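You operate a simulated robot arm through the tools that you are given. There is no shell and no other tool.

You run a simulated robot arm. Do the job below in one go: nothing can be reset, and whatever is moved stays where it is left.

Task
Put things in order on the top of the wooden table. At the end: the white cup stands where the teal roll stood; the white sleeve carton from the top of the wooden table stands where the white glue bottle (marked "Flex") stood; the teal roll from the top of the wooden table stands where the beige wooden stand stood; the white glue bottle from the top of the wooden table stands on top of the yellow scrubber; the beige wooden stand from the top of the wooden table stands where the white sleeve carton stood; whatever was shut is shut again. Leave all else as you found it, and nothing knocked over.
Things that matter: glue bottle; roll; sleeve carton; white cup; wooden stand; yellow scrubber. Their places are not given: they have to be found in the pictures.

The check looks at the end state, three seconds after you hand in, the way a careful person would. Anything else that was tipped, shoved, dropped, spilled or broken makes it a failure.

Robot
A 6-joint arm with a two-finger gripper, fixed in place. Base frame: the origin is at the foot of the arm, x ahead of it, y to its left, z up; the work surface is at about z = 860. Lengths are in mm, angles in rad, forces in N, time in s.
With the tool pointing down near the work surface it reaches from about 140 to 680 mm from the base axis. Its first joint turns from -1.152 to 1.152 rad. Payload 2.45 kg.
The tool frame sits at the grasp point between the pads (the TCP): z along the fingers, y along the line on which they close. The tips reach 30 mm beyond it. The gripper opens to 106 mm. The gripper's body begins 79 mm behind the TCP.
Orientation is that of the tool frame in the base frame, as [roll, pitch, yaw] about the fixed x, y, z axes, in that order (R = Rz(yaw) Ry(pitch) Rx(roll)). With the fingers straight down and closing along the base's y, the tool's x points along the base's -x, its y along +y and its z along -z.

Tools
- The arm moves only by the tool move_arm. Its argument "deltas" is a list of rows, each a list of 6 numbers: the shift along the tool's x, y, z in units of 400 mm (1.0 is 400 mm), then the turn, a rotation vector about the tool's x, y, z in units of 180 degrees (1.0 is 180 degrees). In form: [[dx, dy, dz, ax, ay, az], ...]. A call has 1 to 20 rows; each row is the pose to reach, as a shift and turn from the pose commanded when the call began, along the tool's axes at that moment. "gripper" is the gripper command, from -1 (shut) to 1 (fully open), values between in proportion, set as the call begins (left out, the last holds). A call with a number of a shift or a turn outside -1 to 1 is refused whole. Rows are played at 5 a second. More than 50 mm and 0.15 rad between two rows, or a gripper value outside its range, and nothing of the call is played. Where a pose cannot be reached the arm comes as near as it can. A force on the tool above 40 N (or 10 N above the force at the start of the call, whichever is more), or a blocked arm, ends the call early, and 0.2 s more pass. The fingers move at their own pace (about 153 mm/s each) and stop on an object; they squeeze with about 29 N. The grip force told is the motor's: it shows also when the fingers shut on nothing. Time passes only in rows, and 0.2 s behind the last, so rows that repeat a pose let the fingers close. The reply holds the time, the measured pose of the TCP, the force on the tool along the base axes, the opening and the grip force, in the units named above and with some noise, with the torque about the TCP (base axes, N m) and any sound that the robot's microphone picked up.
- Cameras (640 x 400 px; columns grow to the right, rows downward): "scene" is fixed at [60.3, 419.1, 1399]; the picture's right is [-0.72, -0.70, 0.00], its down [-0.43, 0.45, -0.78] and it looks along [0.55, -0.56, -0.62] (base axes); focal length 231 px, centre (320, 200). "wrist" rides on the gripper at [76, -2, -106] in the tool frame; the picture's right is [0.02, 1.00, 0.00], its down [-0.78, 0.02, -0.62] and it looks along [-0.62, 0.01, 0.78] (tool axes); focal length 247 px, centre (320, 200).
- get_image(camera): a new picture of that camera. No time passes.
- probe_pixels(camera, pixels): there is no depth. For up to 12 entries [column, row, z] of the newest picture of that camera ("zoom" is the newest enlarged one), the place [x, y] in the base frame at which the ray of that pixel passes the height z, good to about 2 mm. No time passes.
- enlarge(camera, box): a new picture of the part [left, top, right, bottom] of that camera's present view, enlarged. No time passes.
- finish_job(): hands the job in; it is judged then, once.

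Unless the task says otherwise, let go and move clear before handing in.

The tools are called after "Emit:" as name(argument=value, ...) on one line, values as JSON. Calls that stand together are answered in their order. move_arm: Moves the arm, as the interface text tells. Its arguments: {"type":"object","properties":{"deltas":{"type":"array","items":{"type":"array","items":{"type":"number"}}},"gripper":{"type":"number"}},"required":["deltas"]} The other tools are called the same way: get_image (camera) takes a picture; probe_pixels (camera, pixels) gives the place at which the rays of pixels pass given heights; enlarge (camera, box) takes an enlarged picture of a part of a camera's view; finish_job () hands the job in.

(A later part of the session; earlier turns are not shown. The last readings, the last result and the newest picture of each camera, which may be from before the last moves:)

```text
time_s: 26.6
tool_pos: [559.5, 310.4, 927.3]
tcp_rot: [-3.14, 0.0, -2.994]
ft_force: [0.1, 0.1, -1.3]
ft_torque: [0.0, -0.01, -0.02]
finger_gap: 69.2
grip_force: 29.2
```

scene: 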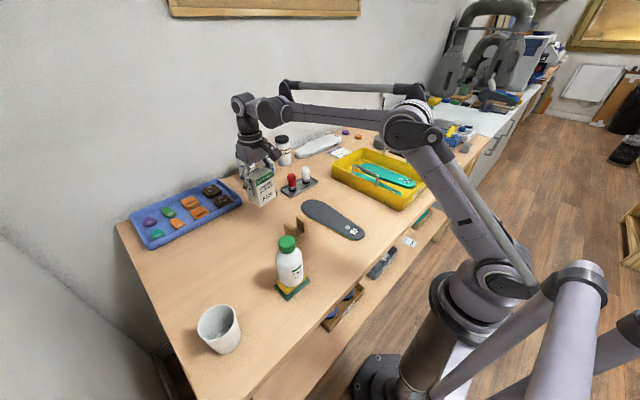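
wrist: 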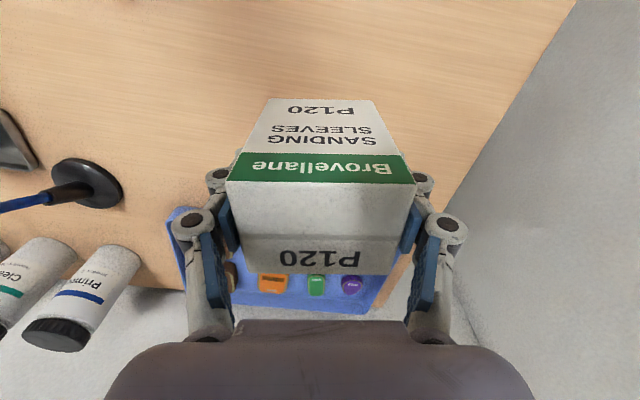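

Nearly there. One more 1 mm step.

Emit:
move_arm(deltas=[[0, 0, 0.0025, 0, 0, 0], [0, 0, 0.0025, 0, 0, 0]])

```text
time_s: 27.2
tool_pos: [559.3, 311.0, 925.1]
tcp_rot: [3.142, -0.001, -2.993]
ft_force: [-0.5, -0.2, -0.5]
ft_torque: [0.02, -0.02, -0.05]
finger_gap: 69.1
grip_force: 29.2
```

The force is going to zero, so the carton is touching. I'll take half a millimetre more and open.

Emit:
move_arm(deltas=[[0, 0, 0.0015, 0, 0, 0], [0, 0, 0.0015, 0, 0, 0]])

Emit:
move_arm(deltas=[[0, 0, 0, 0, 0, 0], [0, 0, 0, 0, 0, 0], [0, 0, 0, 0, 0, 0]], gripper=0.8)

Emit:
move_arm(deltas=[[0, 0, -0.06, 0, 0, 0], [0, 0, -0.14, 0, 0, 0], [0, 0, -0.22, 0, 0, 0], [0, 0, -0.3, 0, 0, 0], [0, 0, -0.38, 0, 0, 0], [0, 0, -0.38, 0, 0, 0]])

Emit:
get_image(camera="wrist")

Emit:
get_image(camera="scene")

```text
time_s: 27.8
tool_pos: [559.1, 310.7, 925.8]
tcp_rot: [-3.141, 0.003, -2.993]
ft_force: [3.5, 0.6, 12.6]
ft_torque: [0.03, 0.02, 0.03]
finger_gap: 69.2
grip_force: 29.3
```

```text
time_s: 28.6
tool_pos: [559.2, 311.6, 925.7]
tcp_rot: [-3.142, 0.001, -2.992]
ft_force: [-0.1, -0.5, -0.3]
ft_torque: [0.02, 0.04, 0.0]
finger_gap: 95.1
grip_force: 0.1
```

```text
time_s: 30.0
tool_pos: [558.0, 308.7, 1074.6]
tcp_rot: [-3.141, 0.0, -2.996]
ft_force: [-0.3, -0.1, 0.5]
ft_torque: [0.03, -0.03, -0.01]
finger_gap: 95.6
grip_force: 0.1
```

```text
taken
```

wrist: 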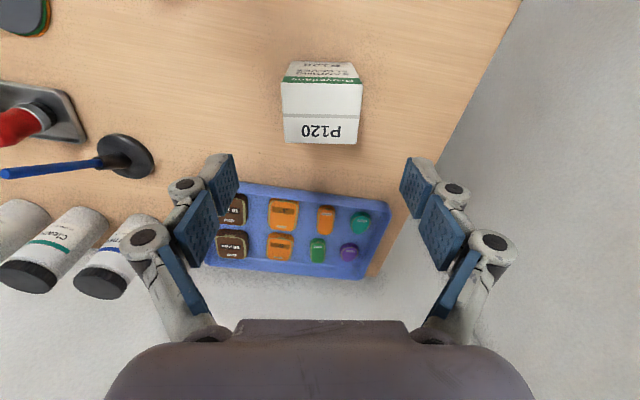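

```text
taken
```

scene: 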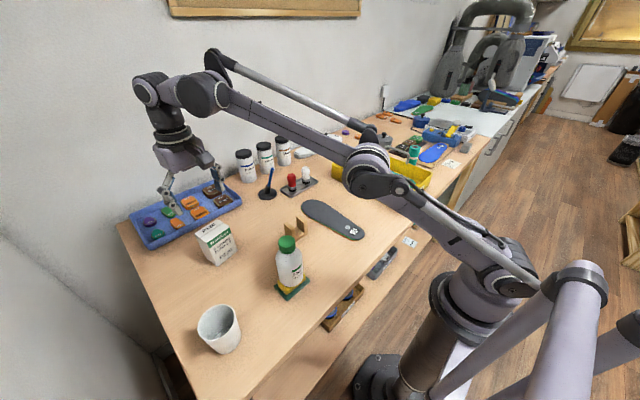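

The carton stands upright at the bottle's old place. Next I'll go above the wooden stand near (462,110) and turn the gripper straight again.

Emit:
move_arm(deltas=[[0.052, -0.077, 0, 0, 0, 0.008], [0.104, -0.154, 0, 0, 0, 0.016], [0.156, -0.231, 0, 0, 0, 0.024], [0.208, -0.308, 0, 0, 0, 0.032], [0.26, -0.385, 0, 0, 0, 0.04], [0.3113, -0.4617, 0, 0, 0, 0.047], [0.3113, -0.4617, 0, 0, 0, 0.047]], gripper=1)

Emit:
get_image(camera="wrist")

Emit:
enlarge(camera="wrist", box=[260, 40, 390, 140])

```text
time_s: 31.6
tool_pos: [464.7, 108.5, 1075.4]
tcp_rot: [-3.141, 0.001, -3.141]
ft_force: [0.4, -0.5, -0.5]
ft_torque: [0.02, 0.01, -0.01]
finger_gap: 106.1
grip_force: 0.0
```

```text
taken
```

wrist: 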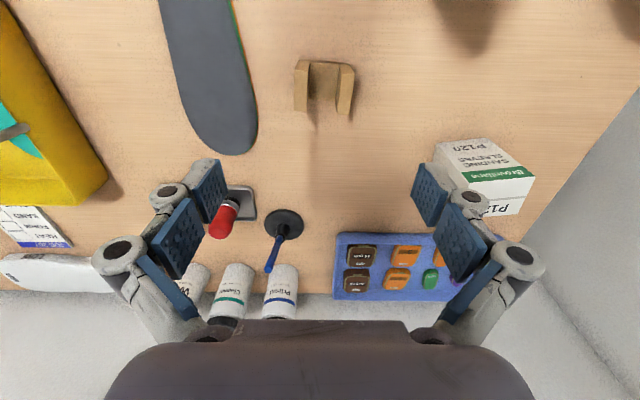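

```text
4.00 times, centred on (325, 90) of wrist
```

zoom: 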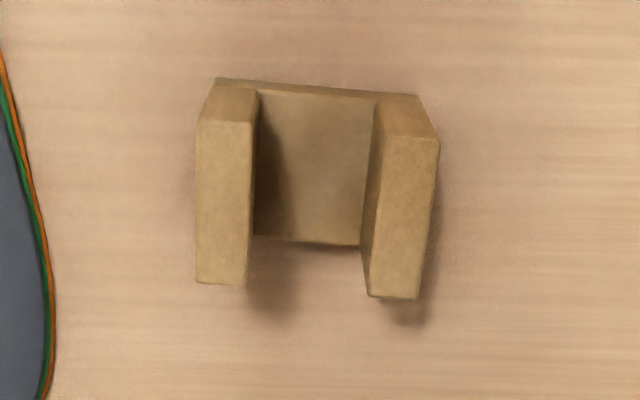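

The stand's base edge is at wrist (298.8,59.5)–(349.5,63.8), its top corners at (294.3,70.3), (293.5,110.5), (354.8,74.5), (344.5,114.8). I'll probe these.

Emit:
probe_pixels(camera="wrist", pixels=[[298.75, 59.5, 860], [349.5, 63.75, 860], [294.25, 70.25, 905], [293.5, 110.5, 905], [354.75, 74.5, 905], [344.5, 114.75, 905], [294.25, 70.25, 895], [293.5, 110.5, 895], [354.75, 74.5, 895], [344.5, 114.75, 895]])

```text
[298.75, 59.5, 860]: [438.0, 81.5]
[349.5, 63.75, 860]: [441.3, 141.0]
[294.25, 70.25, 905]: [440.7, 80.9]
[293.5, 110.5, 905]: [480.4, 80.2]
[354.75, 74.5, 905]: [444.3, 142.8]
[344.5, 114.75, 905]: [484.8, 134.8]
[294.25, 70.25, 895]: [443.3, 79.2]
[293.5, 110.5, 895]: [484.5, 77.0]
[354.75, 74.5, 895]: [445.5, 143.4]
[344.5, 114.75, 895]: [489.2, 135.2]
```

The stand centres at (461,110), turned about -0.06 rad, 60 mm wide, about 46 mm high. I'll align, set the opening to 90 mm to keep clear of the insole, and lower to z 898.

Emit:
move_arm(deltas=[[0.0025, 0, 0.05, 0, 0, 0.019], [0.0025, 0, 0.14, 0, 0, 0.019], [0.0025, 0, 0.23, 0, 0, 0.019], [0.0025, 0, 0.32, 0, 0, 0.019], [0.0025, 0, 0.4, 0, 0, 0.019], [0.0025, 0, 0.446, 0, 0, 0.019], [0.0025, 0, 0.446, 0, 0, 0.019]], gripper=0.7)

Emit:
get_image(camera="wrist")

```text
time_s: 33.2
tool_pos: [461.8, 109.2, 896.1]
tcp_rot: [3.141, 0.0, 3.082]
ft_force: [0.5, 0.3, 0.0]
ft_torque: [0.0, -0.01, -0.01]
finger_gap: 90.2
grip_force: 0.1
```

```text
taken
```

wrist: 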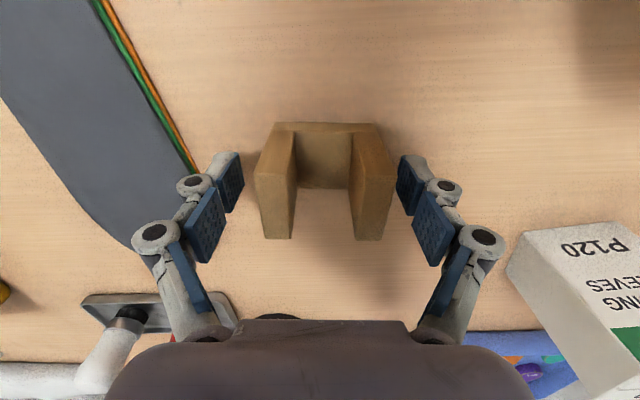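

The stand sits centred between the pads. I'll close and lift.

Emit:
move_arm(deltas=[[0, 0, 0, 0, 0, 0], [0, 0, 0, 0, 0, 0], [0, 0, 0, 0, 0, 0]], gripper=-1)

Emit:
get_image(camera="wrist")

Emit:
move_arm(deltas=[[0, 0, -0.05, 0, 0, 0], [0, 0, -0.13, 0, 0, 0], [0, 0, -0.2, 0, 0, 0], [0, 0, -0.2, 0, 0, 0]])

Emit:
get_image(camera="wrist")

```text
time_s: 33.9
tool_pos: [463.1, 111.5, 898.2]
tcp_rot: [3.14, -0.001, 3.083]
ft_force: [-1.3, -0.3, 9.8]
ft_torque: [-0.03, 0.07, -0.02]
finger_gap: 59.5
grip_force: 29.3
stopped in row 3: the force on the tool passed its limit at 42 N (the readings are from after the stop); the commanded pose is now the measured one
```

```text
taken
```

wrist: 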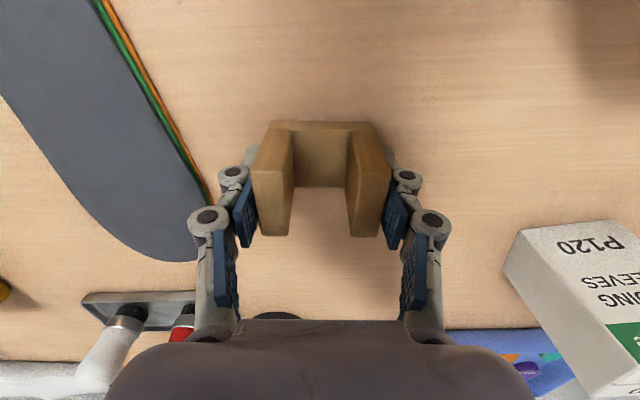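

```text
time_s: 34.9
tool_pos: [461.4, 109.1, 978.6]
tcp_rot: [3.14, 0.001, 3.083]
ft_force: [0.1, 0.6, 0.2]
ft_torque: [-0.01, 0.0, 0.0]
finger_gap: 59.4
grip_force: 28.8
```

```text
taken
```

wrist: 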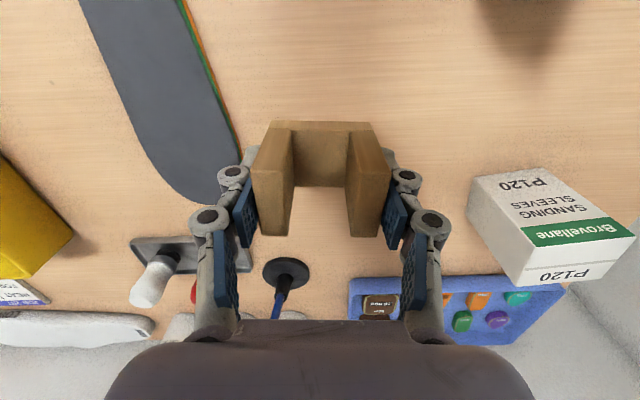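

The stand is held (the force spike was the fingertips pressing as they closed) and lifted. I'll carry it to the carton's old place at (599,130).

Emit:
move_arm(deltas=[[-0.085, 0.0176, 0, 0, 0, 0], [-0.17, 0.035, 0, 0, 0, 0], [-0.255, 0.053, 0, 0, 0, 0], [-0.3389, 0.0703, 0, 0, 0, 0], [-0.3389, 0.0703, 0, 0, 0, 0]])

Emit:
get_image(camera="wrist")

```text
time_s: 36.1
tool_pos: [597.8, 130.9, 978.0]
tcp_rot: [3.141, 0.0, 3.081]
ft_force: [-0.2, -0.4, -0.4]
ft_torque: [0.0, 0.01, -0.01]
finger_gap: 59.1
grip_force: 29.2
```

```text
taken
```

wrist: 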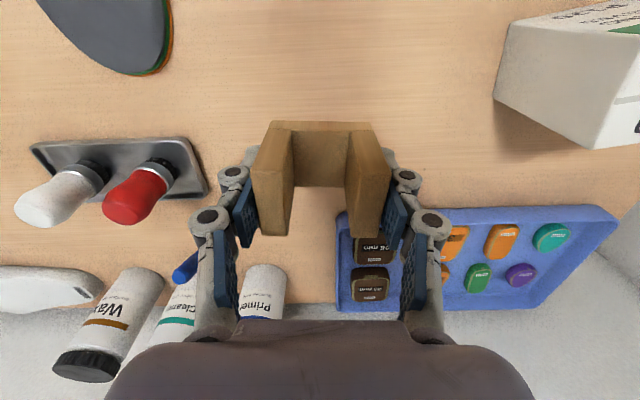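

Clear of the tray and brush. I'll lower 74 mm and then feel for contact.

Emit:
move_arm(deltas=[[0, 0, 0.07, 0, 0, 0], [0, 0, 0.14, 0, 0, 0], [0, 0, 0.185, 0, 0, 0], [0, 0, 0.185, 0, 0, 0]])

Emit:
move_arm(deltas=[[0, 0, 0.0035, 0, 0, 0], [0, 0, 0.0065, 0, 0, 0]])

```text
time_s: 37.1
tool_pos: [599.8, 129.8, 902.6]
tcp_rot: [3.14, 0.001, 3.081]
ft_force: [0.4, -0.5, 0.2]
ft_torque: [0.03, -0.01, 0.01]
finger_gap: 59.3
grip_force: 29.2
```

```text
time_s: 37.7
tool_pos: [599.6, 131.2, 900.7]
tcp_rot: [3.14, -0.001, 3.079]
ft_force: [-0.4, 0.5, -0.6]
ft_torque: [0.02, -0.04, 0.0]
finger_gap: 59.1
grip_force: 28.8
```

Emit:
move_arm(deltas=[[0, 0, 0.0025, 0, 0, 0], [0, 0, 0.0025, 0, 0, 0]])

Emit:
move_arm(deltas=[[0, 0, 0.0025, 0, 0, 0], [0, 0, 0.0025, 0, 0, 0]])

```text
time_s: 38.3
tool_pos: [600.2, 129.7, 899.7]
tcp_rot: [3.139, 0.0, 3.083]
ft_force: [-0.1, 0.5, -1.6]
ft_torque: [0.01, 0.02, -0.01]
finger_gap: 59.1
grip_force: 28.6
```

```text
time_s: 38.9
tool_pos: [599.4, 130.2, 899.0]
tcp_rot: [3.141, 0.0, 3.081]
ft_force: [0.0, -0.2, -0.8]
ft_torque: [0.0, 0.03, 0.02]
finger_gap: 58.9
grip_force: 28.6
```

No contact yet at z 899; I'll keep on in 1 mm steps.

Emit:
move_arm(deltas=[[0, 0, 0.0025, 0, 0, 0], [0, 0, 0.0025, 0, 0, 0]])

Emit:
move_arm(deltas=[[0, 0, 0.002, 0, 0, 0], [0, 0, 0.002, 0, 0, 0]])

```text
time_s: 39.5
tool_pos: [600.2, 130.4, 899.8]
tcp_rot: [3.141, 0.002, 3.082]
ft_force: [5.6, -0.2, 15.9]
ft_torque: [-0.09, -0.04, 0.03]
finger_gap: 58.8
grip_force: 28.8
```

```text
time_s: 40.1
tool_pos: [599.7, 131.1, 898.2]
tcp_rot: [3.14, 0.003, 3.082]
ft_force: [9.3, 0.9, 34.2]
ft_torque: [-0.07, -0.2, -0.01]
finger_gap: 58.9
grip_force: 28.7
```

Contact made. I'll ease up 1.4 mm, open, and rise.

Emit:
move_arm(deltas=[[0, 0, -0.0035, 0, 0, 0], [0, 0, -0.0035, 0, 0, 0]])

Emit:
move_arm(deltas=[[0, 0, 0, 0, 0, 0], [0, 0, 0, 0, 0, 0], [0, 0, 0, 0, 0, 0]], gripper=0.6)

Emit:
get_image(camera="wrist")

Emit:
move_arm(deltas=[[0, 0, -0.05, 0, 0, 0], [0, 0, -0.13, 0, 0, 0], [0, 0, -0.21, 0, 0, 0], [0, 0, -0.29, 0, 0, 0], [0, 0, -0.37, 0, 0, 0], [0, 0, -0.45, 0, 0, 0], [0, 0, -0.45, 0, 0, 0]])

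Emit:
get_image(camera="wrist")

Emit:
get_image(camera="scene")

```text
time_s: 40.7
tool_pos: [598.5, 131.8, 899.0]
tcp_rot: [3.138, 0.002, 3.081]
ft_force: [6.2, -1.3, 13.0]
ft_torque: [-0.06, -0.24, -0.03]
finger_gap: 59.2
grip_force: 29.2
```

```text
time_s: 41.5
tool_pos: [598.8, 130.5, 899.0]
tcp_rot: [3.14, 0.0, 3.081]
ft_force: [-0.4, -0.2, 0.1]
ft_torque: [-0.01, 0.0, 0.01]
finger_gap: 84.6
grip_force: 0.0
```

```text
taken
```

wrist: 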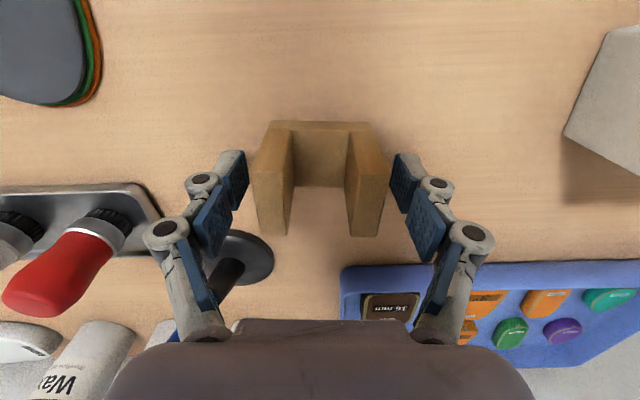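

```text
time_s: 43.1
tool_pos: [597.3, 132.2, 1080.6]
tcp_rot: [3.141, 0.0, 3.082]
ft_force: [0.1, -0.4, -0.7]
ft_torque: [0.01, -0.02, -0.02]
finger_gap: 84.8
grip_force: 0.2
```

```text
taken
```

wrist: 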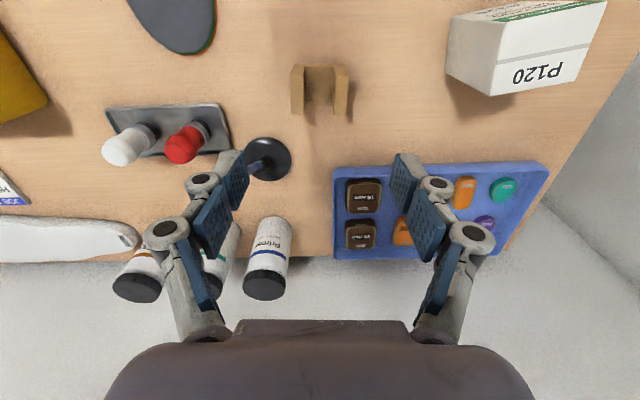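

```text
taken
```

scene: 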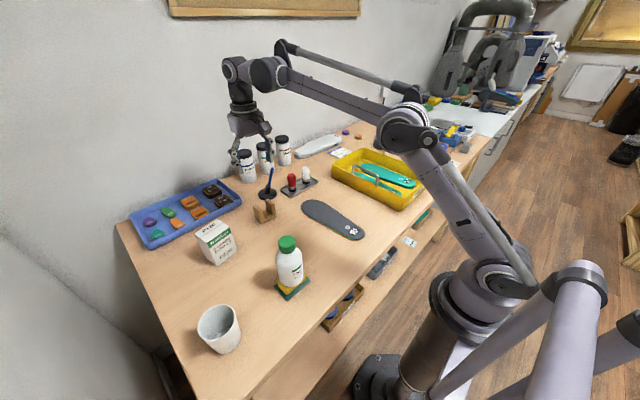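

The stand is upright at the carton's old place. Now I'll travel to the teal roll in two stages, straightening the gripper.

Emit:
move_arm(deltas=[[0.022, -0.09, 0, 0, 0, -0.002], [0.044, -0.18, 0, 0, 0, -0.004], [0.066, -0.27, 0, 0, 0, -0.006], [0.089, -0.361, 0, 0, 0, -0.008], [0.111, -0.452, 0, 0, 0, -0.01], [0.133, -0.542, 0, 0, 0, -0.012], [0.155, -0.632, 0, 0, 0, -0.014], [0.177, -0.723, 0, 0, 0, -0.016], [0.1994, -0.8133, 0, 0, 0, -0.019]], gripper=0.6)

Emit:
move_arm(deltas=[[0.027, -0.0875, 0, 0, 0, 0], [0.054, -0.175, 0, 0, 0, 0], [0.082, -0.2625, 0, 0, 0, 0], [0.109, -0.35, 0, 0, 0, 0], [0.136, -0.4375, 0, 0, 0, 0], [0.163, -0.525, 0, 0, 0, 0], [0.19, -0.6125, 0, 0, 0, 0], [0.218, -0.7, 0, 0, 0, 0], [0.245, -0.7875, 0, 0, 0, 0], [0.245, -0.7875, 0, 0, 0, 0]])

Emit:
get_image(camera="wrist")

Emit:
get_image(camera="scene")

```text
time_s: 45.1
tool_pos: [500.1, -189.9, 1078.4]
tcp_rot: [3.139, -0.001, -3.14]
ft_force: [-0.4, -0.5, -0.2]
ft_torque: [0.06, -0.02, 0.0]
finger_gap: 84.9
grip_force: 0.0
```

```text
time_s: 47.3
tool_pos: [400.4, -500.3, 1075.5]
tcp_rot: [3.141, 0.0, -3.14]
ft_force: [0.3, 0.8, -0.7]
ft_torque: [-0.04, -0.02, 0.03]
finger_gap: 85.0
grip_force: 0.0
out of reach, approached as far as the arm can: row 9, 10
```

```text
taken
```

wrist: 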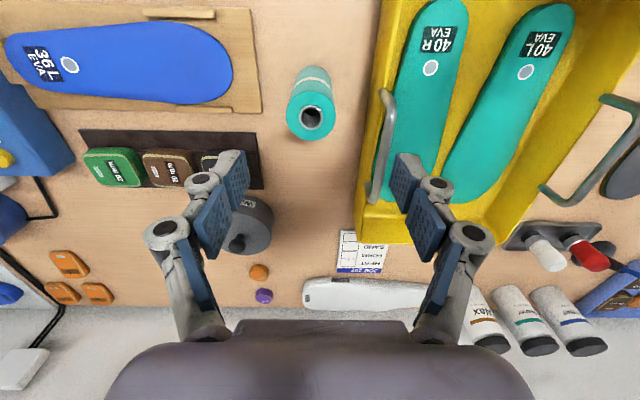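

```text
taken
```

scene: 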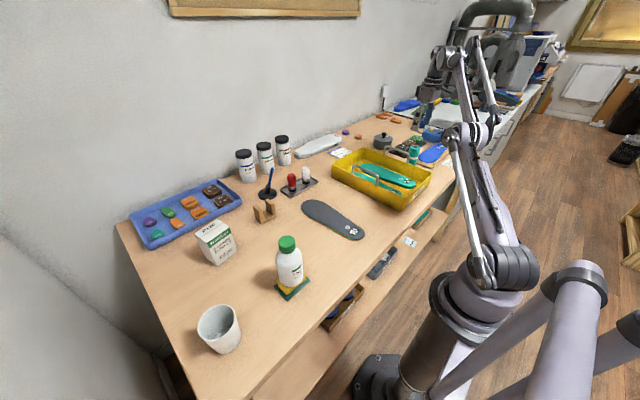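

The arm stopped just at its reach limit at this height (400,-500,1076); lower down it reaches further. I'll measure the roll from here: top hole at about wrist (311,117).

Emit:
enlarge(camera="wrist", box=[250, 40, 410, 220])

Emit:
probe_pixels(camera="wrist", pixels=[[311, 117, 960], [311, 117, 950], [287, 115, 960], [334, 117, 960], [311, 141, 960], [331, 75, 860], [297, 75, 860], [314, 66, 860], [386, 92, 930], [372, 200, 930], [365, 200, 900]])

```text
2.22 times, centred on (330, 130) of wrist
```

zoom: 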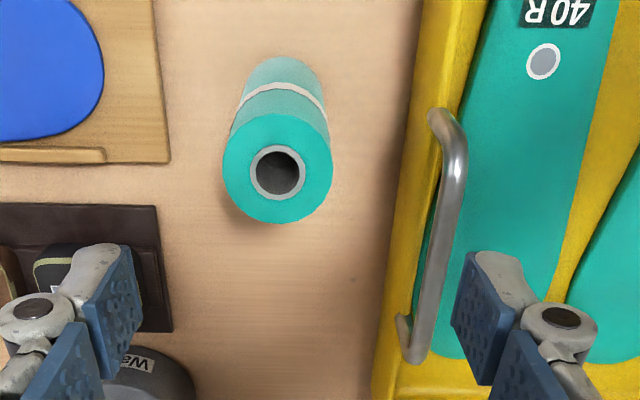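

```text
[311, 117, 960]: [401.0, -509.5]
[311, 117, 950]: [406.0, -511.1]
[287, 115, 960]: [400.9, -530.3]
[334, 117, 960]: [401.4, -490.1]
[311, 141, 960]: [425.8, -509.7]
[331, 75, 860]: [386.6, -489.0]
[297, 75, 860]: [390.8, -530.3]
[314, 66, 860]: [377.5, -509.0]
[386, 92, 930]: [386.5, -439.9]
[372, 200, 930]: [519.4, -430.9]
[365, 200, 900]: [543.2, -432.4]
```

The roll centres at (399.5,-510), about 42 mm across, top at z 960. To keep clear of the tray's handle I'll turn the gripper 90° so it closes along x, lowering to about z 1030.

Emit:
move_arm(deltas=[[0, 0.0125, 0.03, 0, 0, 0.04], [0, 0.0125, 0.06, 0, 0, 0.08], [0, 0.0125, 0.09, 0, 0, 0.12], [0, 0.0125, 0.11, 0, 0, 0.16], [0, 0.0125, 0.11, 0, 0, 0.2], [0, 0.0125, 0.11, 0, 0, 0.24], [0, 0.0125, 0.11, 0, 0, 0.28], [0, 0.0125, 0.11, 0, 0, 0.32], [0, 0.0125, 0.11, 0, 0, 0.36], [0, 0.0125, 0.11, 0, 0, 0.4], [0, 0.0125, 0.11, 0, 0, 0.44], [0, 0.0125, 0.11, 0, 0, 0.47], [0, 0.0125, 0.11, 0, 0, 0.5], [0, 0.0125, 0.11, 0, 0, 0.5]], gripper=0.5)

Emit:
get_image(camera="wrist")

Emit:
get_image(camera="scene")

```text
time_s: 50.3
tool_pos: [399.7, -495.2, 1031.9]
tcp_rot: [-3.141, -0.002, 1.57]
ft_force: [0.3, -0.1, -1.0]
ft_torque: [-0.05, 0.01, 0.0]
finger_gap: 79.7
grip_force: 0.1
```

```text
taken
```

wrist: 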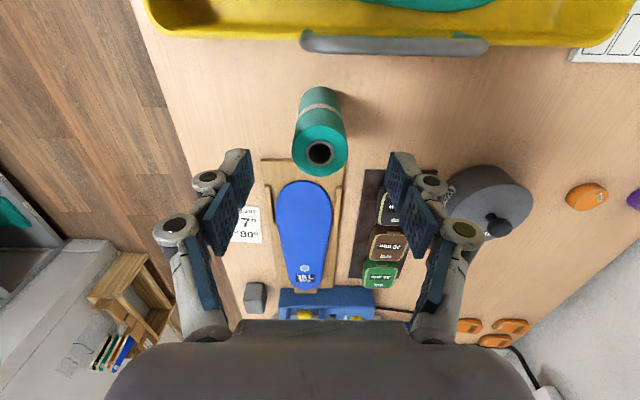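

```text
taken
```

scene: 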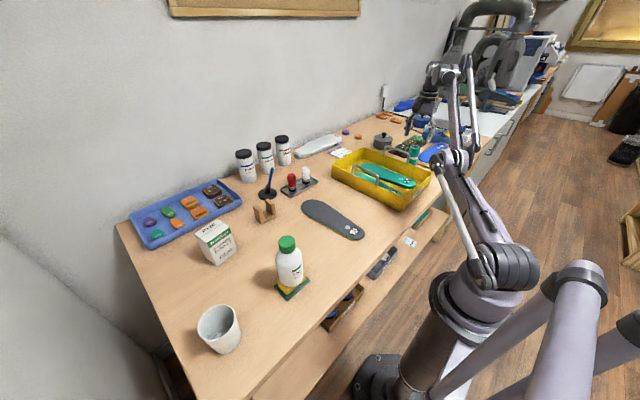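

The pose is (399.7,-495.2,1032), closing along x. I'll probe the roll from this new view, top hole at (320,152).

Emit:
enlarge(camera="wrist", box=[260, 70, 390, 190])

Emit:
probe_pixels(camera="wrist", pixels=[[320, 149, 960], [294, 149, 960], [348, 149, 960], [320, 177, 960], [322, 88, 860], [302, 98, 860], [340, 98, 860], [395, 52, 920], [310, 52, 900], [262, 160, 870], [378, 172, 865]])

```text
3.33 times, centred on (325, 130) of wrist
```

zoom: 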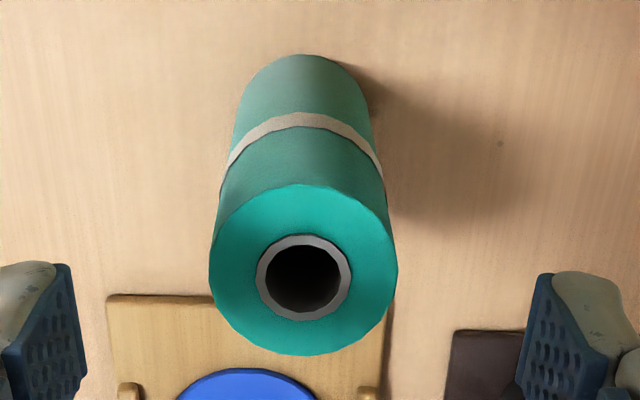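

```text
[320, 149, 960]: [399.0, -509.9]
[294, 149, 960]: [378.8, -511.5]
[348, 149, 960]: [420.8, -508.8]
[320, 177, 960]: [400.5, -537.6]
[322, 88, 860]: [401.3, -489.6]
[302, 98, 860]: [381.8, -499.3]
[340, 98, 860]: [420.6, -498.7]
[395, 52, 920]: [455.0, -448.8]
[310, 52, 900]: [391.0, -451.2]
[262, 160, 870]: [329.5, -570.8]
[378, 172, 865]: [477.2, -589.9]
```

The roll centres at (399.5,-510). I'll move there and lower to z 925 with an 80 mm opening.

Emit:
move_arm(deltas=[[-0.02, 0, 0.04, 0, 0, 0], [-0.037, 0, 0.08, 0, 0, 0], [-0.037, 0, 0.16, 0, 0, 0], [-0.037, 0, 0.23, 0, 0, 0], [-0.037, 0, 0.266, 0, 0, 0], [-0.037, 0, 0.266, 0, 0, 0]])

Emit:
get_image(camera="wrist")

```text
time_s: 51.7
tool_pos: [423.3, -536.7, 938.8]
tcp_rot: [3.141, -0.002, 1.574]
ft_force: [-0.7, -0.2, -0.2]
ft_torque: [0.0, -0.01, 0.01]
finger_gap: 79.4
grip_force: 0.0
out of reach, approached as far as the arm can: row 2, 3, 4, 5, 6
```

```text
taken
```

wrist: 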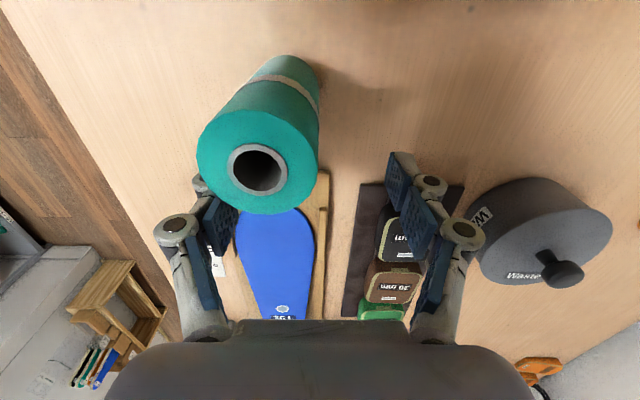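

The arm could not reach that pose and ended off at (423,-537,939); the roll at wrist (257,160) still stands untouched between the fingers' sweep. I'll rise carefully in small steps before trying another approach.

Emit:
move_arm(deltas=[[0, 0, -0.03, 0, 0, 0]])

```text
time_s: 52.1
tool_pos: [422.5, -537.5, 949.9]
tcp_rot: [3.141, -0.001, 1.569]
ft_force: [0.4, -0.2, -0.1]
ft_torque: [-0.02, -0.01, 0.01]
finger_gap: 79.2
grip_force: 0.0
```

It rose cleanly to z 950. I'll go on up to about z 1010.

Emit:
move_arm(deltas=[[0, 0, -0.05, 0, 0, 0], [0, 0, -0.1, 0, 0, 0]])

```text
time_s: 52.7
tool_pos: [416.1, -530.8, 988.3]
tcp_rot: [3.141, -0.001, 1.572]
ft_force: [-0.3, -0.3, -0.4]
ft_torque: [0.01, 0.01, -0.01]
finger_gap: 79.5
grip_force: 0.2
out of reach, approached as far as the arm can: row 1, 2
```

The arm seems to be fully stretched at this azimuth (radius 674 at z 988). I'll look at its posture before deciding how to come back in.

Emit:
get_image(camera="scene")

Emit:
get_image(camera="wrist")

```text
taken
```

scene: 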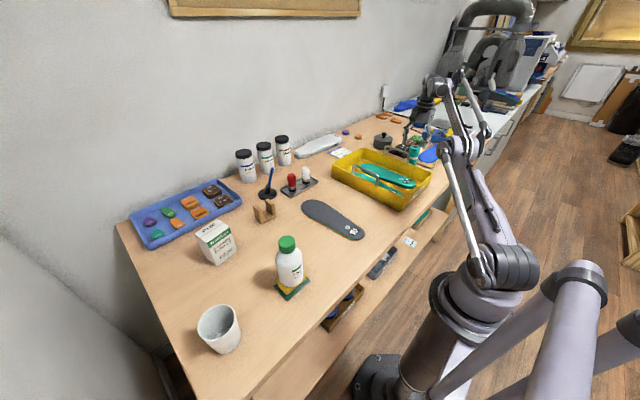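

```text
taken
```

wrist: 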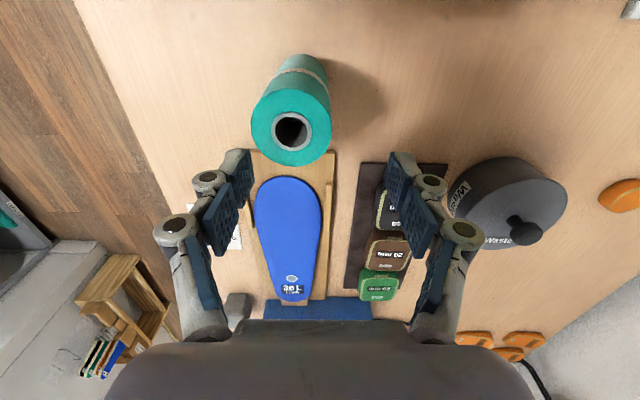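

The roll is still standing. I'll rise while drawing inward along a path that keeps the roll between the fingers, to bring the arm well inside its reach again.

Emit:
move_arm(deltas=[[0.015, -0.01, -0.05, 0, 0, 0], [0.0525, -0.03, -0.105, 0, 0, 0], [0.1025, -0.06, -0.155, 0, 0, 0], [0.1525, -0.09, -0.18, 0, 0, 0], [0.2275, -0.14, -0.18, 0, 0, 0], [0.2275, -0.14, -0.18, 0, 0, 0]])

Emit:
get_image(camera="scene")

Emit:
get_image(camera="wrist")

```text
time_s: 54.1
tool_pos: [370.1, -451.5, 1077.9]
tcp_rot: [-3.141, -0.002, 1.572]
ft_force: [-0.7, -0.2, -0.4]
ft_torque: [-0.02, 0.0, 0.01]
finger_gap: 79.3
grip_force: 0.0
out of reach, approached as far as the arm can: row 5, 6
```

```text
taken
```

scene: 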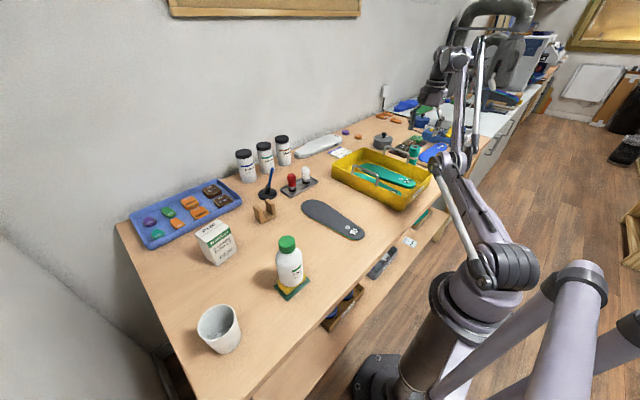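

```text
taken
```

wrist: 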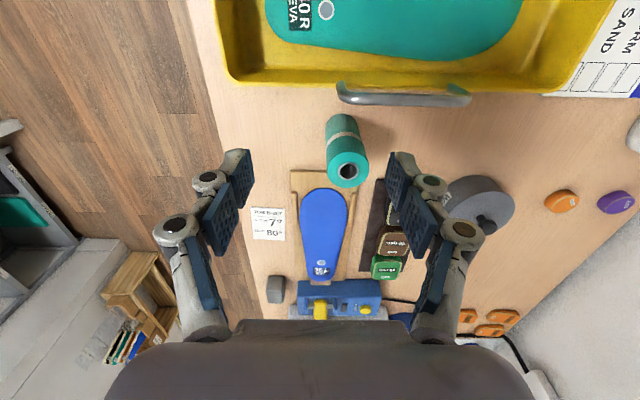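

The arm refuses (360,-440,1060), well inside its reach, so its elbow has passed through straight to the wrong side. I'll go out to full stretch at a safe height and come back in, to see if the elbow folds the right way again.

Emit:
enlarge(camera="scene", box=[380, 10, 580, 300])

Emit:
move_arm(deltas=[[-0.078, 0.064, 0, 0, 0, 0], [-0.14, 0.115, 0, 0, 0, 0], [-0.078, 0.064, 0, 0, 0, 0], [0, 0, 0, 0, 0, 0], [0.078, -0.064, 0, 0, 0, 0], [0.078, -0.064, 0, 0, 0, 0]])

Emit:
enlarge(camera="scene", box=[380, 10, 580, 300])

```text
1.38 times, centred on (480, 155) of scene
```

zoom: 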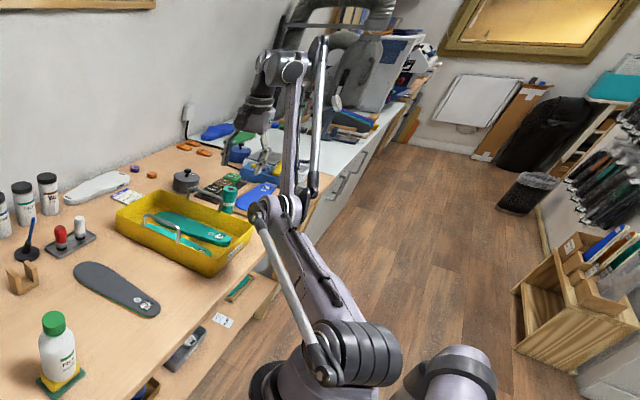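

```text
time_s: 55.5
tool_pos: [352.7, -430.5, 1096.2]
tcp_rot: [3.14, -0.002, 1.572]
ft_force: [-0.4, -0.5, 0.8]
ft_torque: [0.01, 0.0, 0.0]
finger_gap: 79.5
grip_force: 0.0
out of reach, approached as far as the arm can: row 2, 5, 6
```

```text
1.38 times, centred on (480, 155) of scene
```

zoom: 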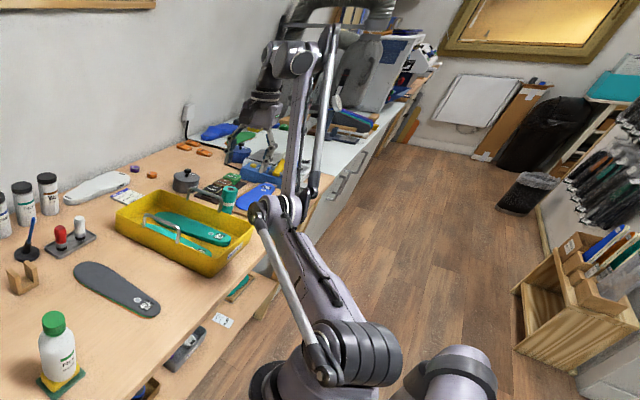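

The picture shows the elbow low (at zoom (280,205)) with the forearm upright: the wrong fold. I'll go to full stretch again, just beyond the boundary as happened the first time, and then test coming inward.

Emit:
move_arm(deltas=[[-0.08, 0.066, 0, 0, 0, 0], [-0.1615, 0.1323, 0, 0, 0, 0], [-0.165, 0.135, 0, 0, 0, 0], [-0.165, 0.135, 0, 0, 0, 0]])

Emit:
enlarge(camera="scene", box=[380, 10, 580, 300])

```text
time_s: 56.5
tool_pos: [398.8, -489.3, 1095.4]
tcp_rot: [-3.142, -0.001, 1.568]
ft_force: [0.4, 0.4, -0.2]
ft_torque: [0.0, 0.01, -0.01]
finger_gap: 79.5
grip_force: 0.0
out of reach, approached as far as the arm can: row 2, 3, 4
```

```text
1.38 times, centred on (480, 155) of scene
```

zoom: 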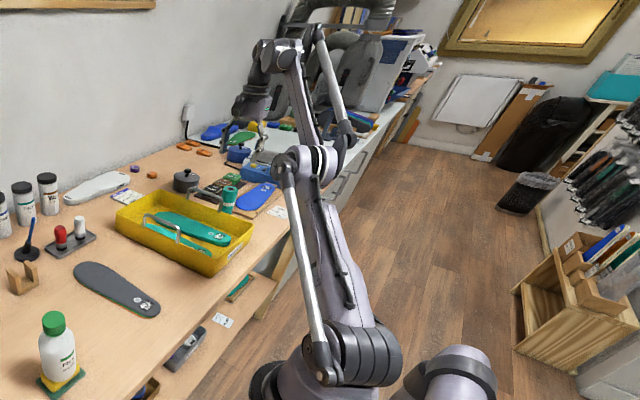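

The arm is straight now. I'll come inward 80 mm and check which way the elbow folds.

Emit:
move_arm(deltas=[[0.077, -0.063, 0, 0, 0, 0], [0.155, -0.127, 0, 0, 0, 0], [0.155, -0.127, 0, 0, 0, 0]])

Emit:
enlarge(camera="scene", box=[380, 10, 580, 300])

```text
time_s: 57.3
tool_pos: [350.0, -426.7, 1098.9]
tcp_rot: [-3.141, -0.001, 1.57]
ft_force: [1.1, 0.2, -0.5]
ft_torque: [0.0, -0.03, -0.01]
finger_gap: 79.4
grip_force: 0.0
out of reach, approached as far as the arm can: row 2, 3
```

```text
1.38 times, centred on (480, 155) of scene
```

zoom: 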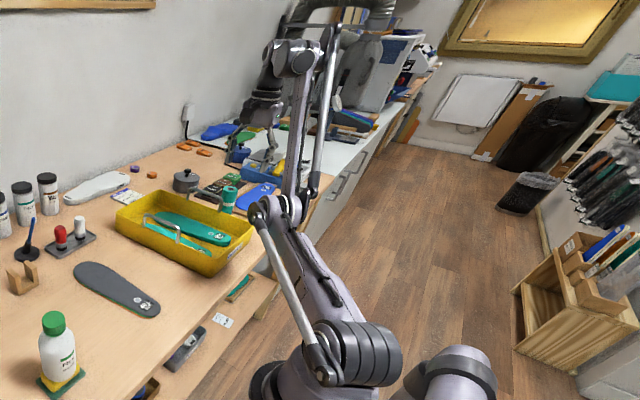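

Still folded the wrong way. I'll run several stretch-and-return tries with different overshoots in one call; the list of out-of-reach rows will tell me whether one of them unfolds it properly.

Emit:
move_arm(deltas=[[-0.0773, 0.0634, 0, 0, 0, 0], [-0.1604, 0.1316, 0, 0, 0, 0], [-0.0773, 0.0634, 0, 0, 0, 0], [0.0155, -0.0127, 0, 0, 0, 0], [-0.0773, 0.0634, 0, 0, 0, 0], [-0.1662, 0.1364, 0, 0, 0, 0], [-0.0773, 0.0634, 0, 0, 0, 0], [0.0155, -0.0127, 0, 0, 0, 0], [-0.0773, 0.0634, 0, 0, 0, 0], [-0.1719, 0.1412, 0, 0, 0, 0], [-0.0773, 0.0634, 0, 0, 0, 0], [0.0155, -0.0127, 0, 0, 0, 0], [-0.0773, 0.0634, 0, 0, 0, 0], [-0.1623, 0.1332, 0, 0, 0, 0], [-0.1623, 0.1332, 0, 0, 0, 0], [-0.0773, 0.0634, 0, 0, 0, 0], [0.0155, -0.0127, 0, 0, 0, 0]])

Emit:
enlarge(camera="scene", box=[380, 10, 580, 300])

```text
time_s: 60.9
tool_pos: [344.2, -423.5, 1102.6]
tcp_rot: [3.141, -0.002, 1.572]
ft_force: [0.7, 0.8, 0.1]
ft_torque: [-0.01, 0.05, 0.02]
finger_gap: 79.7
grip_force: 0.1
out of reach, approached as far as the arm can: row 2, 4, 6, 8, 10, 12, 14, 15, 17
```

```text
1.38 times, centred on (480, 155) of scene
```

zoom: 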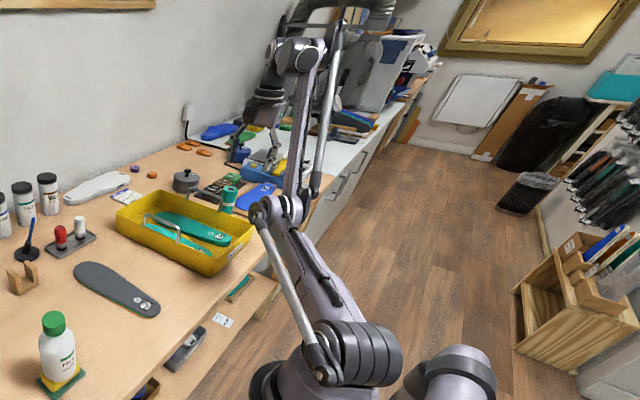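

Still wrong. The turn by 90° may be what forced the other fold, so I'll turn the gripper back to its first heading, then stretch and return to test.

Emit:
move_arm(deltas=[[-0.0773, 0.0634, 0, 0, 0, -0.04], [-0.0773, 0.0634, 0, 0, 0, -0.08], [-0.0773, 0.0634, 0, 0, 0, -0.12], [-0.0773, 0.0634, 0, 0, 0, -0.16], [-0.0773, 0.0634, 0, 0, 0, -0.2], [-0.0773, 0.0634, 0, 0, 0, -0.24], [-0.0773, 0.0634, 0, 0, 0, -0.28], [-0.0773, 0.0634, 0, 0, 0, -0.32], [-0.0773, 0.0634, 0, 0, 0, -0.36], [-0.0773, 0.0634, 0, 0, 0, -0.4], [-0.0773, 0.0634, 0, 0, 0, -0.44], [-0.0773, 0.0634, 0, 0, 0, -0.48], [-0.0773, 0.0634, 0, 0, 0, -0.5], [-0.17, 0.1396, 0, 0, 0, -0.5], [-0.0773, 0.0634, 0, 0, 0, -0.5], [0.0155, -0.0127, 0, 0, 0, -0.5]])

Emit:
enlarge(camera="scene", box=[380, 10, 580, 300])

```text
time_s: 64.3
tool_pos: [344.1, -420.6, 1101.3]
tcp_rot: [3.139, 0.0, -3.14]
ft_force: [0.2, 0.0, 0.9]
ft_torque: [-0.01, 0.01, 0.0]
finger_gap: 79.3
grip_force: 0.1
out of reach, approached as far as the arm can: row 14, 16
```

```text
1.38 times, centred on (480, 155) of scene
```

zoom: 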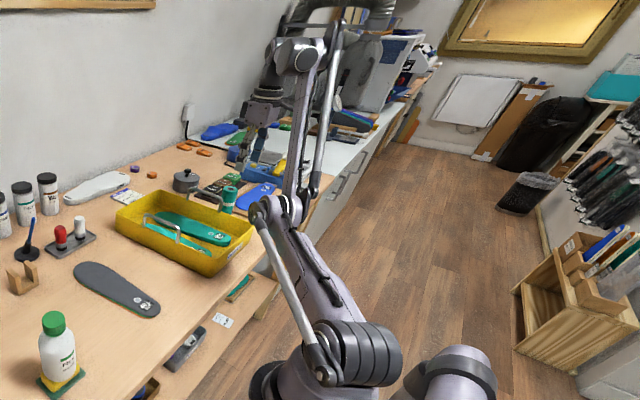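

Turning had no effect on the fold. I'll try larger and varied overshoots at this safe height.

Emit:
move_arm(deltas=[[-0.0712, -0.0871, 0, 0, 0, 0], [-0.1187, -0.1451, 0, 0, 0, 0], [-0.1899, -0.2322, 0, 0, 0, 0], [-0.2532, -0.3096, 0, 0, 0, 0], [-0.1899, -0.2322, 0, 0, 0, 0], [-0.1187, -0.1451, 0, 0, 0, 0], [-0.0554, -0.0677, 0, 0, 0, 0], [0.0127, 0.0155, 0, 0, 0, 0], [-0.0712, -0.0871, 0, 0, 0, 0], [-0.1187, -0.1451, 0, 0, 0, 0], [-0.1583, -0.1935, 0, 0, 0, 0], [-0.1187, -0.1451, 0, 0, 0, 0], [-0.0554, -0.0677, 0, 0, 0, 0], [0.0127, 0.0155, 0, 0, 0, 0], [-0.0712, -0.0871, 0, 0, 0, 0], [-0.1345, -0.1645, 0, 0, 0, 0], [-0.144, -0.1761, 0, 0, 0, 0], [-0.1345, -0.1645, 0, 0, 0, 0], [-0.0712, -0.0871, 0, 0, 0, 0], [0.0127, 0.0155, 0, 0, 0, 0]])

```text
refused: row 9 steps farther than a row can; nothing moved
```

Row 9 stepped too far; I'll shorten those steps.

Emit:
move_arm(deltas=[[-0.0633, -0.0774, 0, 0, 0, 0], [-0.1187, -0.1451, 0, 0, 0, 0], [-0.1899, -0.2322, 0, 0, 0, 0], [-0.2532, -0.3096, 0, 0, 0, 0], [-0.1899, -0.2322, 0, 0, 0, 0], [-0.1187, -0.1451, 0, 0, 0, 0], [-0.0554, -0.0677, 0, 0, 0, 0], [0.0127, 0.0155, 0, 0, 0, 0], [-0.0633, -0.0774, 0, 0, 0, 0], [-0.1187, -0.1451, 0, 0, 0, 0], [-0.1583, -0.1935, 0, 0, 0, 0], [-0.1187, -0.1451, 0, 0, 0, 0], [-0.0554, -0.0677, 0, 0, 0, 0], [0.0127, 0.0155, 0, 0, 0, 0], [-0.0633, -0.0774, 0, 0, 0, 0], [-0.1345, -0.1645, 0, 0, 0, 0], [-0.144, -0.1761, 0, 0, 0, 0], [-0.1345, -0.1645, 0, 0, 0, 0], [-0.0633, -0.0774, 0, 0, 0, 0], [0.0127, 0.0155, 0, 0, 0, 0]])

Emit:
enlarge(camera="scene", box=[380, 10, 580, 300])

```text
time_s: 68.5
tool_pos: [347.2, -419.6, 1101.8]
tcp_rot: [3.14, -0.001, 3.141]
ft_force: [0.3, -0.3, 0.0]
ft_torque: [0.0, 0.01, -0.01]
finger_gap: 79.5
grip_force: 0.0
out of reach, approached as far as the arm can: row 3, 4, 5, 8, 11, 14, 16, 17, 18, 20
```

```text
1.38 times, centred on (480, 155) of scene
```

zoom: 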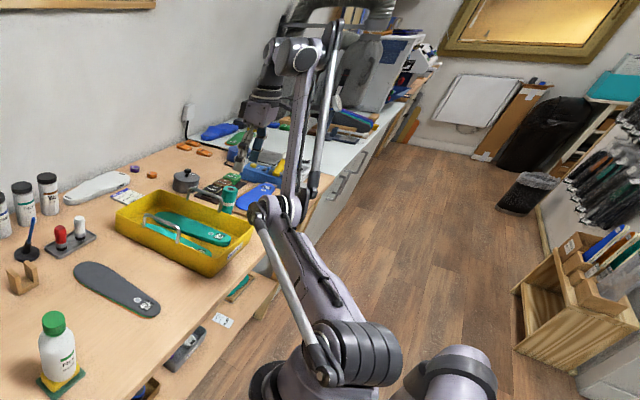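

All returned to the same fold. The first flip came right after a downward step at full stretch, so I'll try the mirror of that: hold at full stretch, then step upward along the boundary before drawing in.

Emit:
move_arm(deltas=[[-0.0638, -0.077, 0, 0, 0, 0], [-0.1275, -0.1541, 0, 0, 0, 0], [-0.1466, -0.1772, 0, 0, 0, 0], [-0.1466, -0.1772, 0, 0, 0, 0], [-0.1466, -0.1772, 0, 0, 0, 0], [-0.1466, -0.1772, 0, 0, 0, 0], [-0.1466, -0.1772, 0, 0, 0, 0], [-0.1466, -0.1772, 0, 0, 0, 0], [-0.1036, -0.1252, -0.1, 0, 0, 0], [-0.0399, -0.0482, -0.1, 0, 0, 0], [0.0319, 0.0385, -0.1, 0, 0, 0], [0.0956, 0.1156, -0.1, 0, 0, 0], [0.1594, 0.1926, -0.1, 0, 0, 0]])

Emit:
enlarge(camera="scene", box=[380, 10, 580, 300])

```text
time_s: 71.3
tool_pos: [336.0, -415.0, 1155.6]
tcp_rot: [3.139, 0.0, -3.139]
ft_force: [0.3, -0.6, -0.2]
ft_torque: [0.0, -0.03, -0.01]
finger_gap: 79.4
grip_force: 0.0
out of reach, approached as far as the arm can: row 3, 4, 5, 6, 7, 8, 9, 11, 12, 13
```

```text
1.38 times, centred on (480, 155) of scene
```

zoom: 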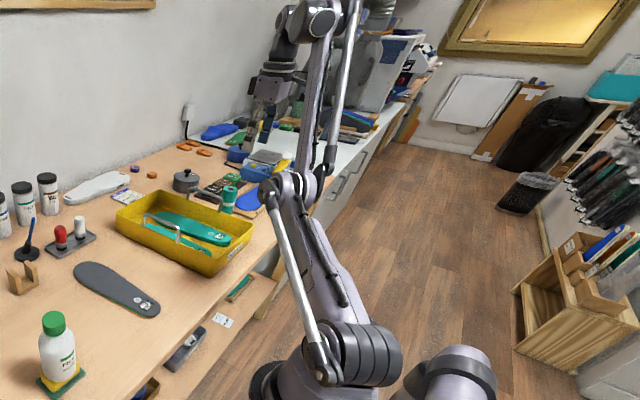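

The shoulder is freer now but the elbow is still folded the wrong way, and the upward step itself had been out of reach. I'll repeat it with the step landing properly inside.

Emit:
move_arm(deltas=[[-0.0629, -0.0777, 0, 0, 0, 0], [-0.118, -0.1457, 0, 0, 0, 0], [-0.118, -0.1457, 0, 0, 0, 0], [-0.118, -0.1457, 0, 0, 0, 0], [-0.118, -0.1457, 0, 0, 0, 0], [-0.118, -0.1457, 0, 0, 0, 0], [-0.0625, -0.0771, -0.063, 0, 0, 0], [0, 0, -0.063, 0, 0, 0], [0.0472, 0.0583, -0.063, 0, 0, 0], [0.0944, 0.1166, -0.063, 0, 0, 0], [0.0944, 0.1166, -0.063, 0, 0, 0]])

Emit:
enlarge(camera="scene", box=[380, 10, 580, 300])

```text
time_s: 73.7
tool_pos: [330.3, -399.6, 1199.9]
tcp_rot: [3.139, -0.001, -3.141]
ft_force: [0.4, 0.8, -0.4]
ft_torque: [-0.01, 0.01, -0.01]
finger_gap: 79.5
grip_force: 0.0
out of reach, approached as far as the arm can: row 2, 3, 4, 5, 6, 9, 10, 11
```

```text
1.38 times, centred on (480, 155) of scene
```

zoom: 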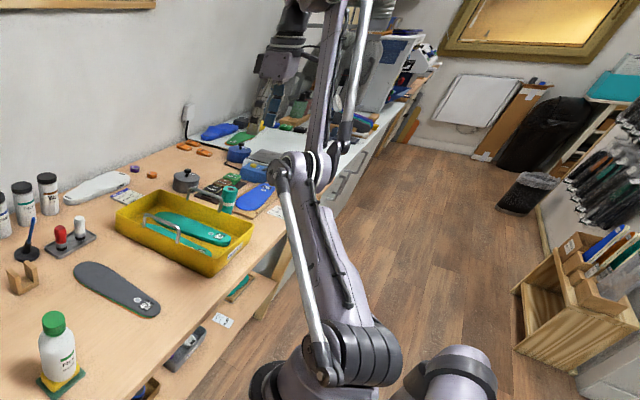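

Not yet. I'll try the opposite: from full stretch, a downward step, then inward.

Emit:
move_arm(deltas=[[-0.0637, -0.0771, 0, 0, 0, 0], [-0.0988, -0.1194, 0, 0, 0, 0], [-0.0988, -0.1194, 0, 0, 0, 0], [-0.0988, -0.1194, 0, 0, 0, 0], [-0.0988, -0.1194, 0, 0, 0, 0], [-0.104, -0.1258, 0.086, 0, 0, 0], [-0.0478, -0.0578, 0.086, 0, 0, 0], [0.0159, 0.0193, 0.086, 0, 0, 0], [0.0637, 0.0771, 0.086, 0, 0, 0], [0.0637, 0.0771, 0.086, 0, 0, 0]])

Emit:
get_image(camera="scene")

```text
time_s: 75.9
tool_pos: [334.6, -408.9, 1174.7]
tcp_rot: [3.139, -0.001, 3.141]
ft_force: [1.1, -1.4, -0.6]
ft_torque: [-0.01, -0.01, 0.0]
finger_gap: 79.5
grip_force: 0.3
out of reach, approached as far as the arm can: row 2, 3, 4, 5, 8, 9, 10
```

```text
taken
```

scene: 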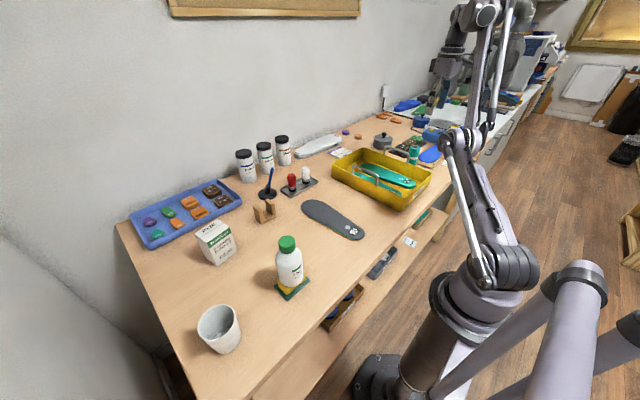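

Still the wrong fold. I'll try a long upward sweep just outside the boundary, well above the table, ending inward, so the drift can carry the elbow through straight.

Emit:
move_arm(deltas=[[-0.066, -0.0807, 0.025, 0, 0, 0], [-0.1301, -0.159, 0.044, 0, 0, 0], [-0.0944, -0.1153, -0.0475, 0, 0, 0], [-0.0549, -0.0671, -0.1355, 0, 0, 0], [-0.0123, -0.0151, -0.2195, 0, 0, 0], [0.0336, 0.041, -0.299, 0, 0, 0], [0.0823, 0.1006, -0.3743, 0, 0, 0], [0.149, 0.1821, -0.4153, 0, 0, 0], [0.213, 0.2602, -0.4298, 0, 0, 0], [0.2845, 0.3477, -0.4165, 0, 0, 0], [0.319, 0.3899, -0.3328, 0, 0, 0]])

Emit:
get_image(camera="scene")

```text
time_s: 78.3
tool_pos: [209.9, -255.2, 1307.5]
tcp_rot: [3.141, 0.001, -3.141]
ft_force: [-1.1, -0.1, -0.3]
ft_torque: [-0.05, -0.02, -0.02]
finger_gap: 79.6
grip_force: 0.0
out of reach, approached as far as the arm can: row 2, 3, 4, 5, 6, 7, 8, 9
```

```text
taken
```

scene: 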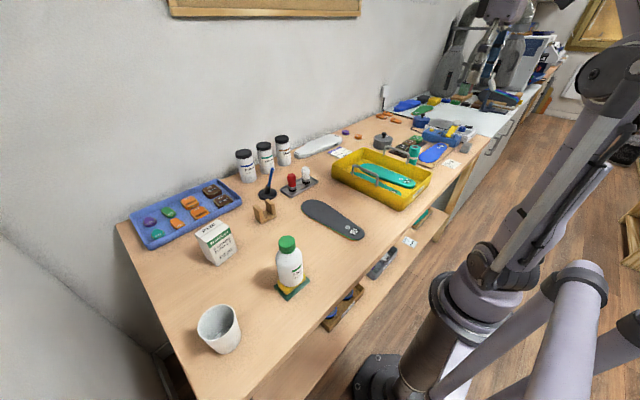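

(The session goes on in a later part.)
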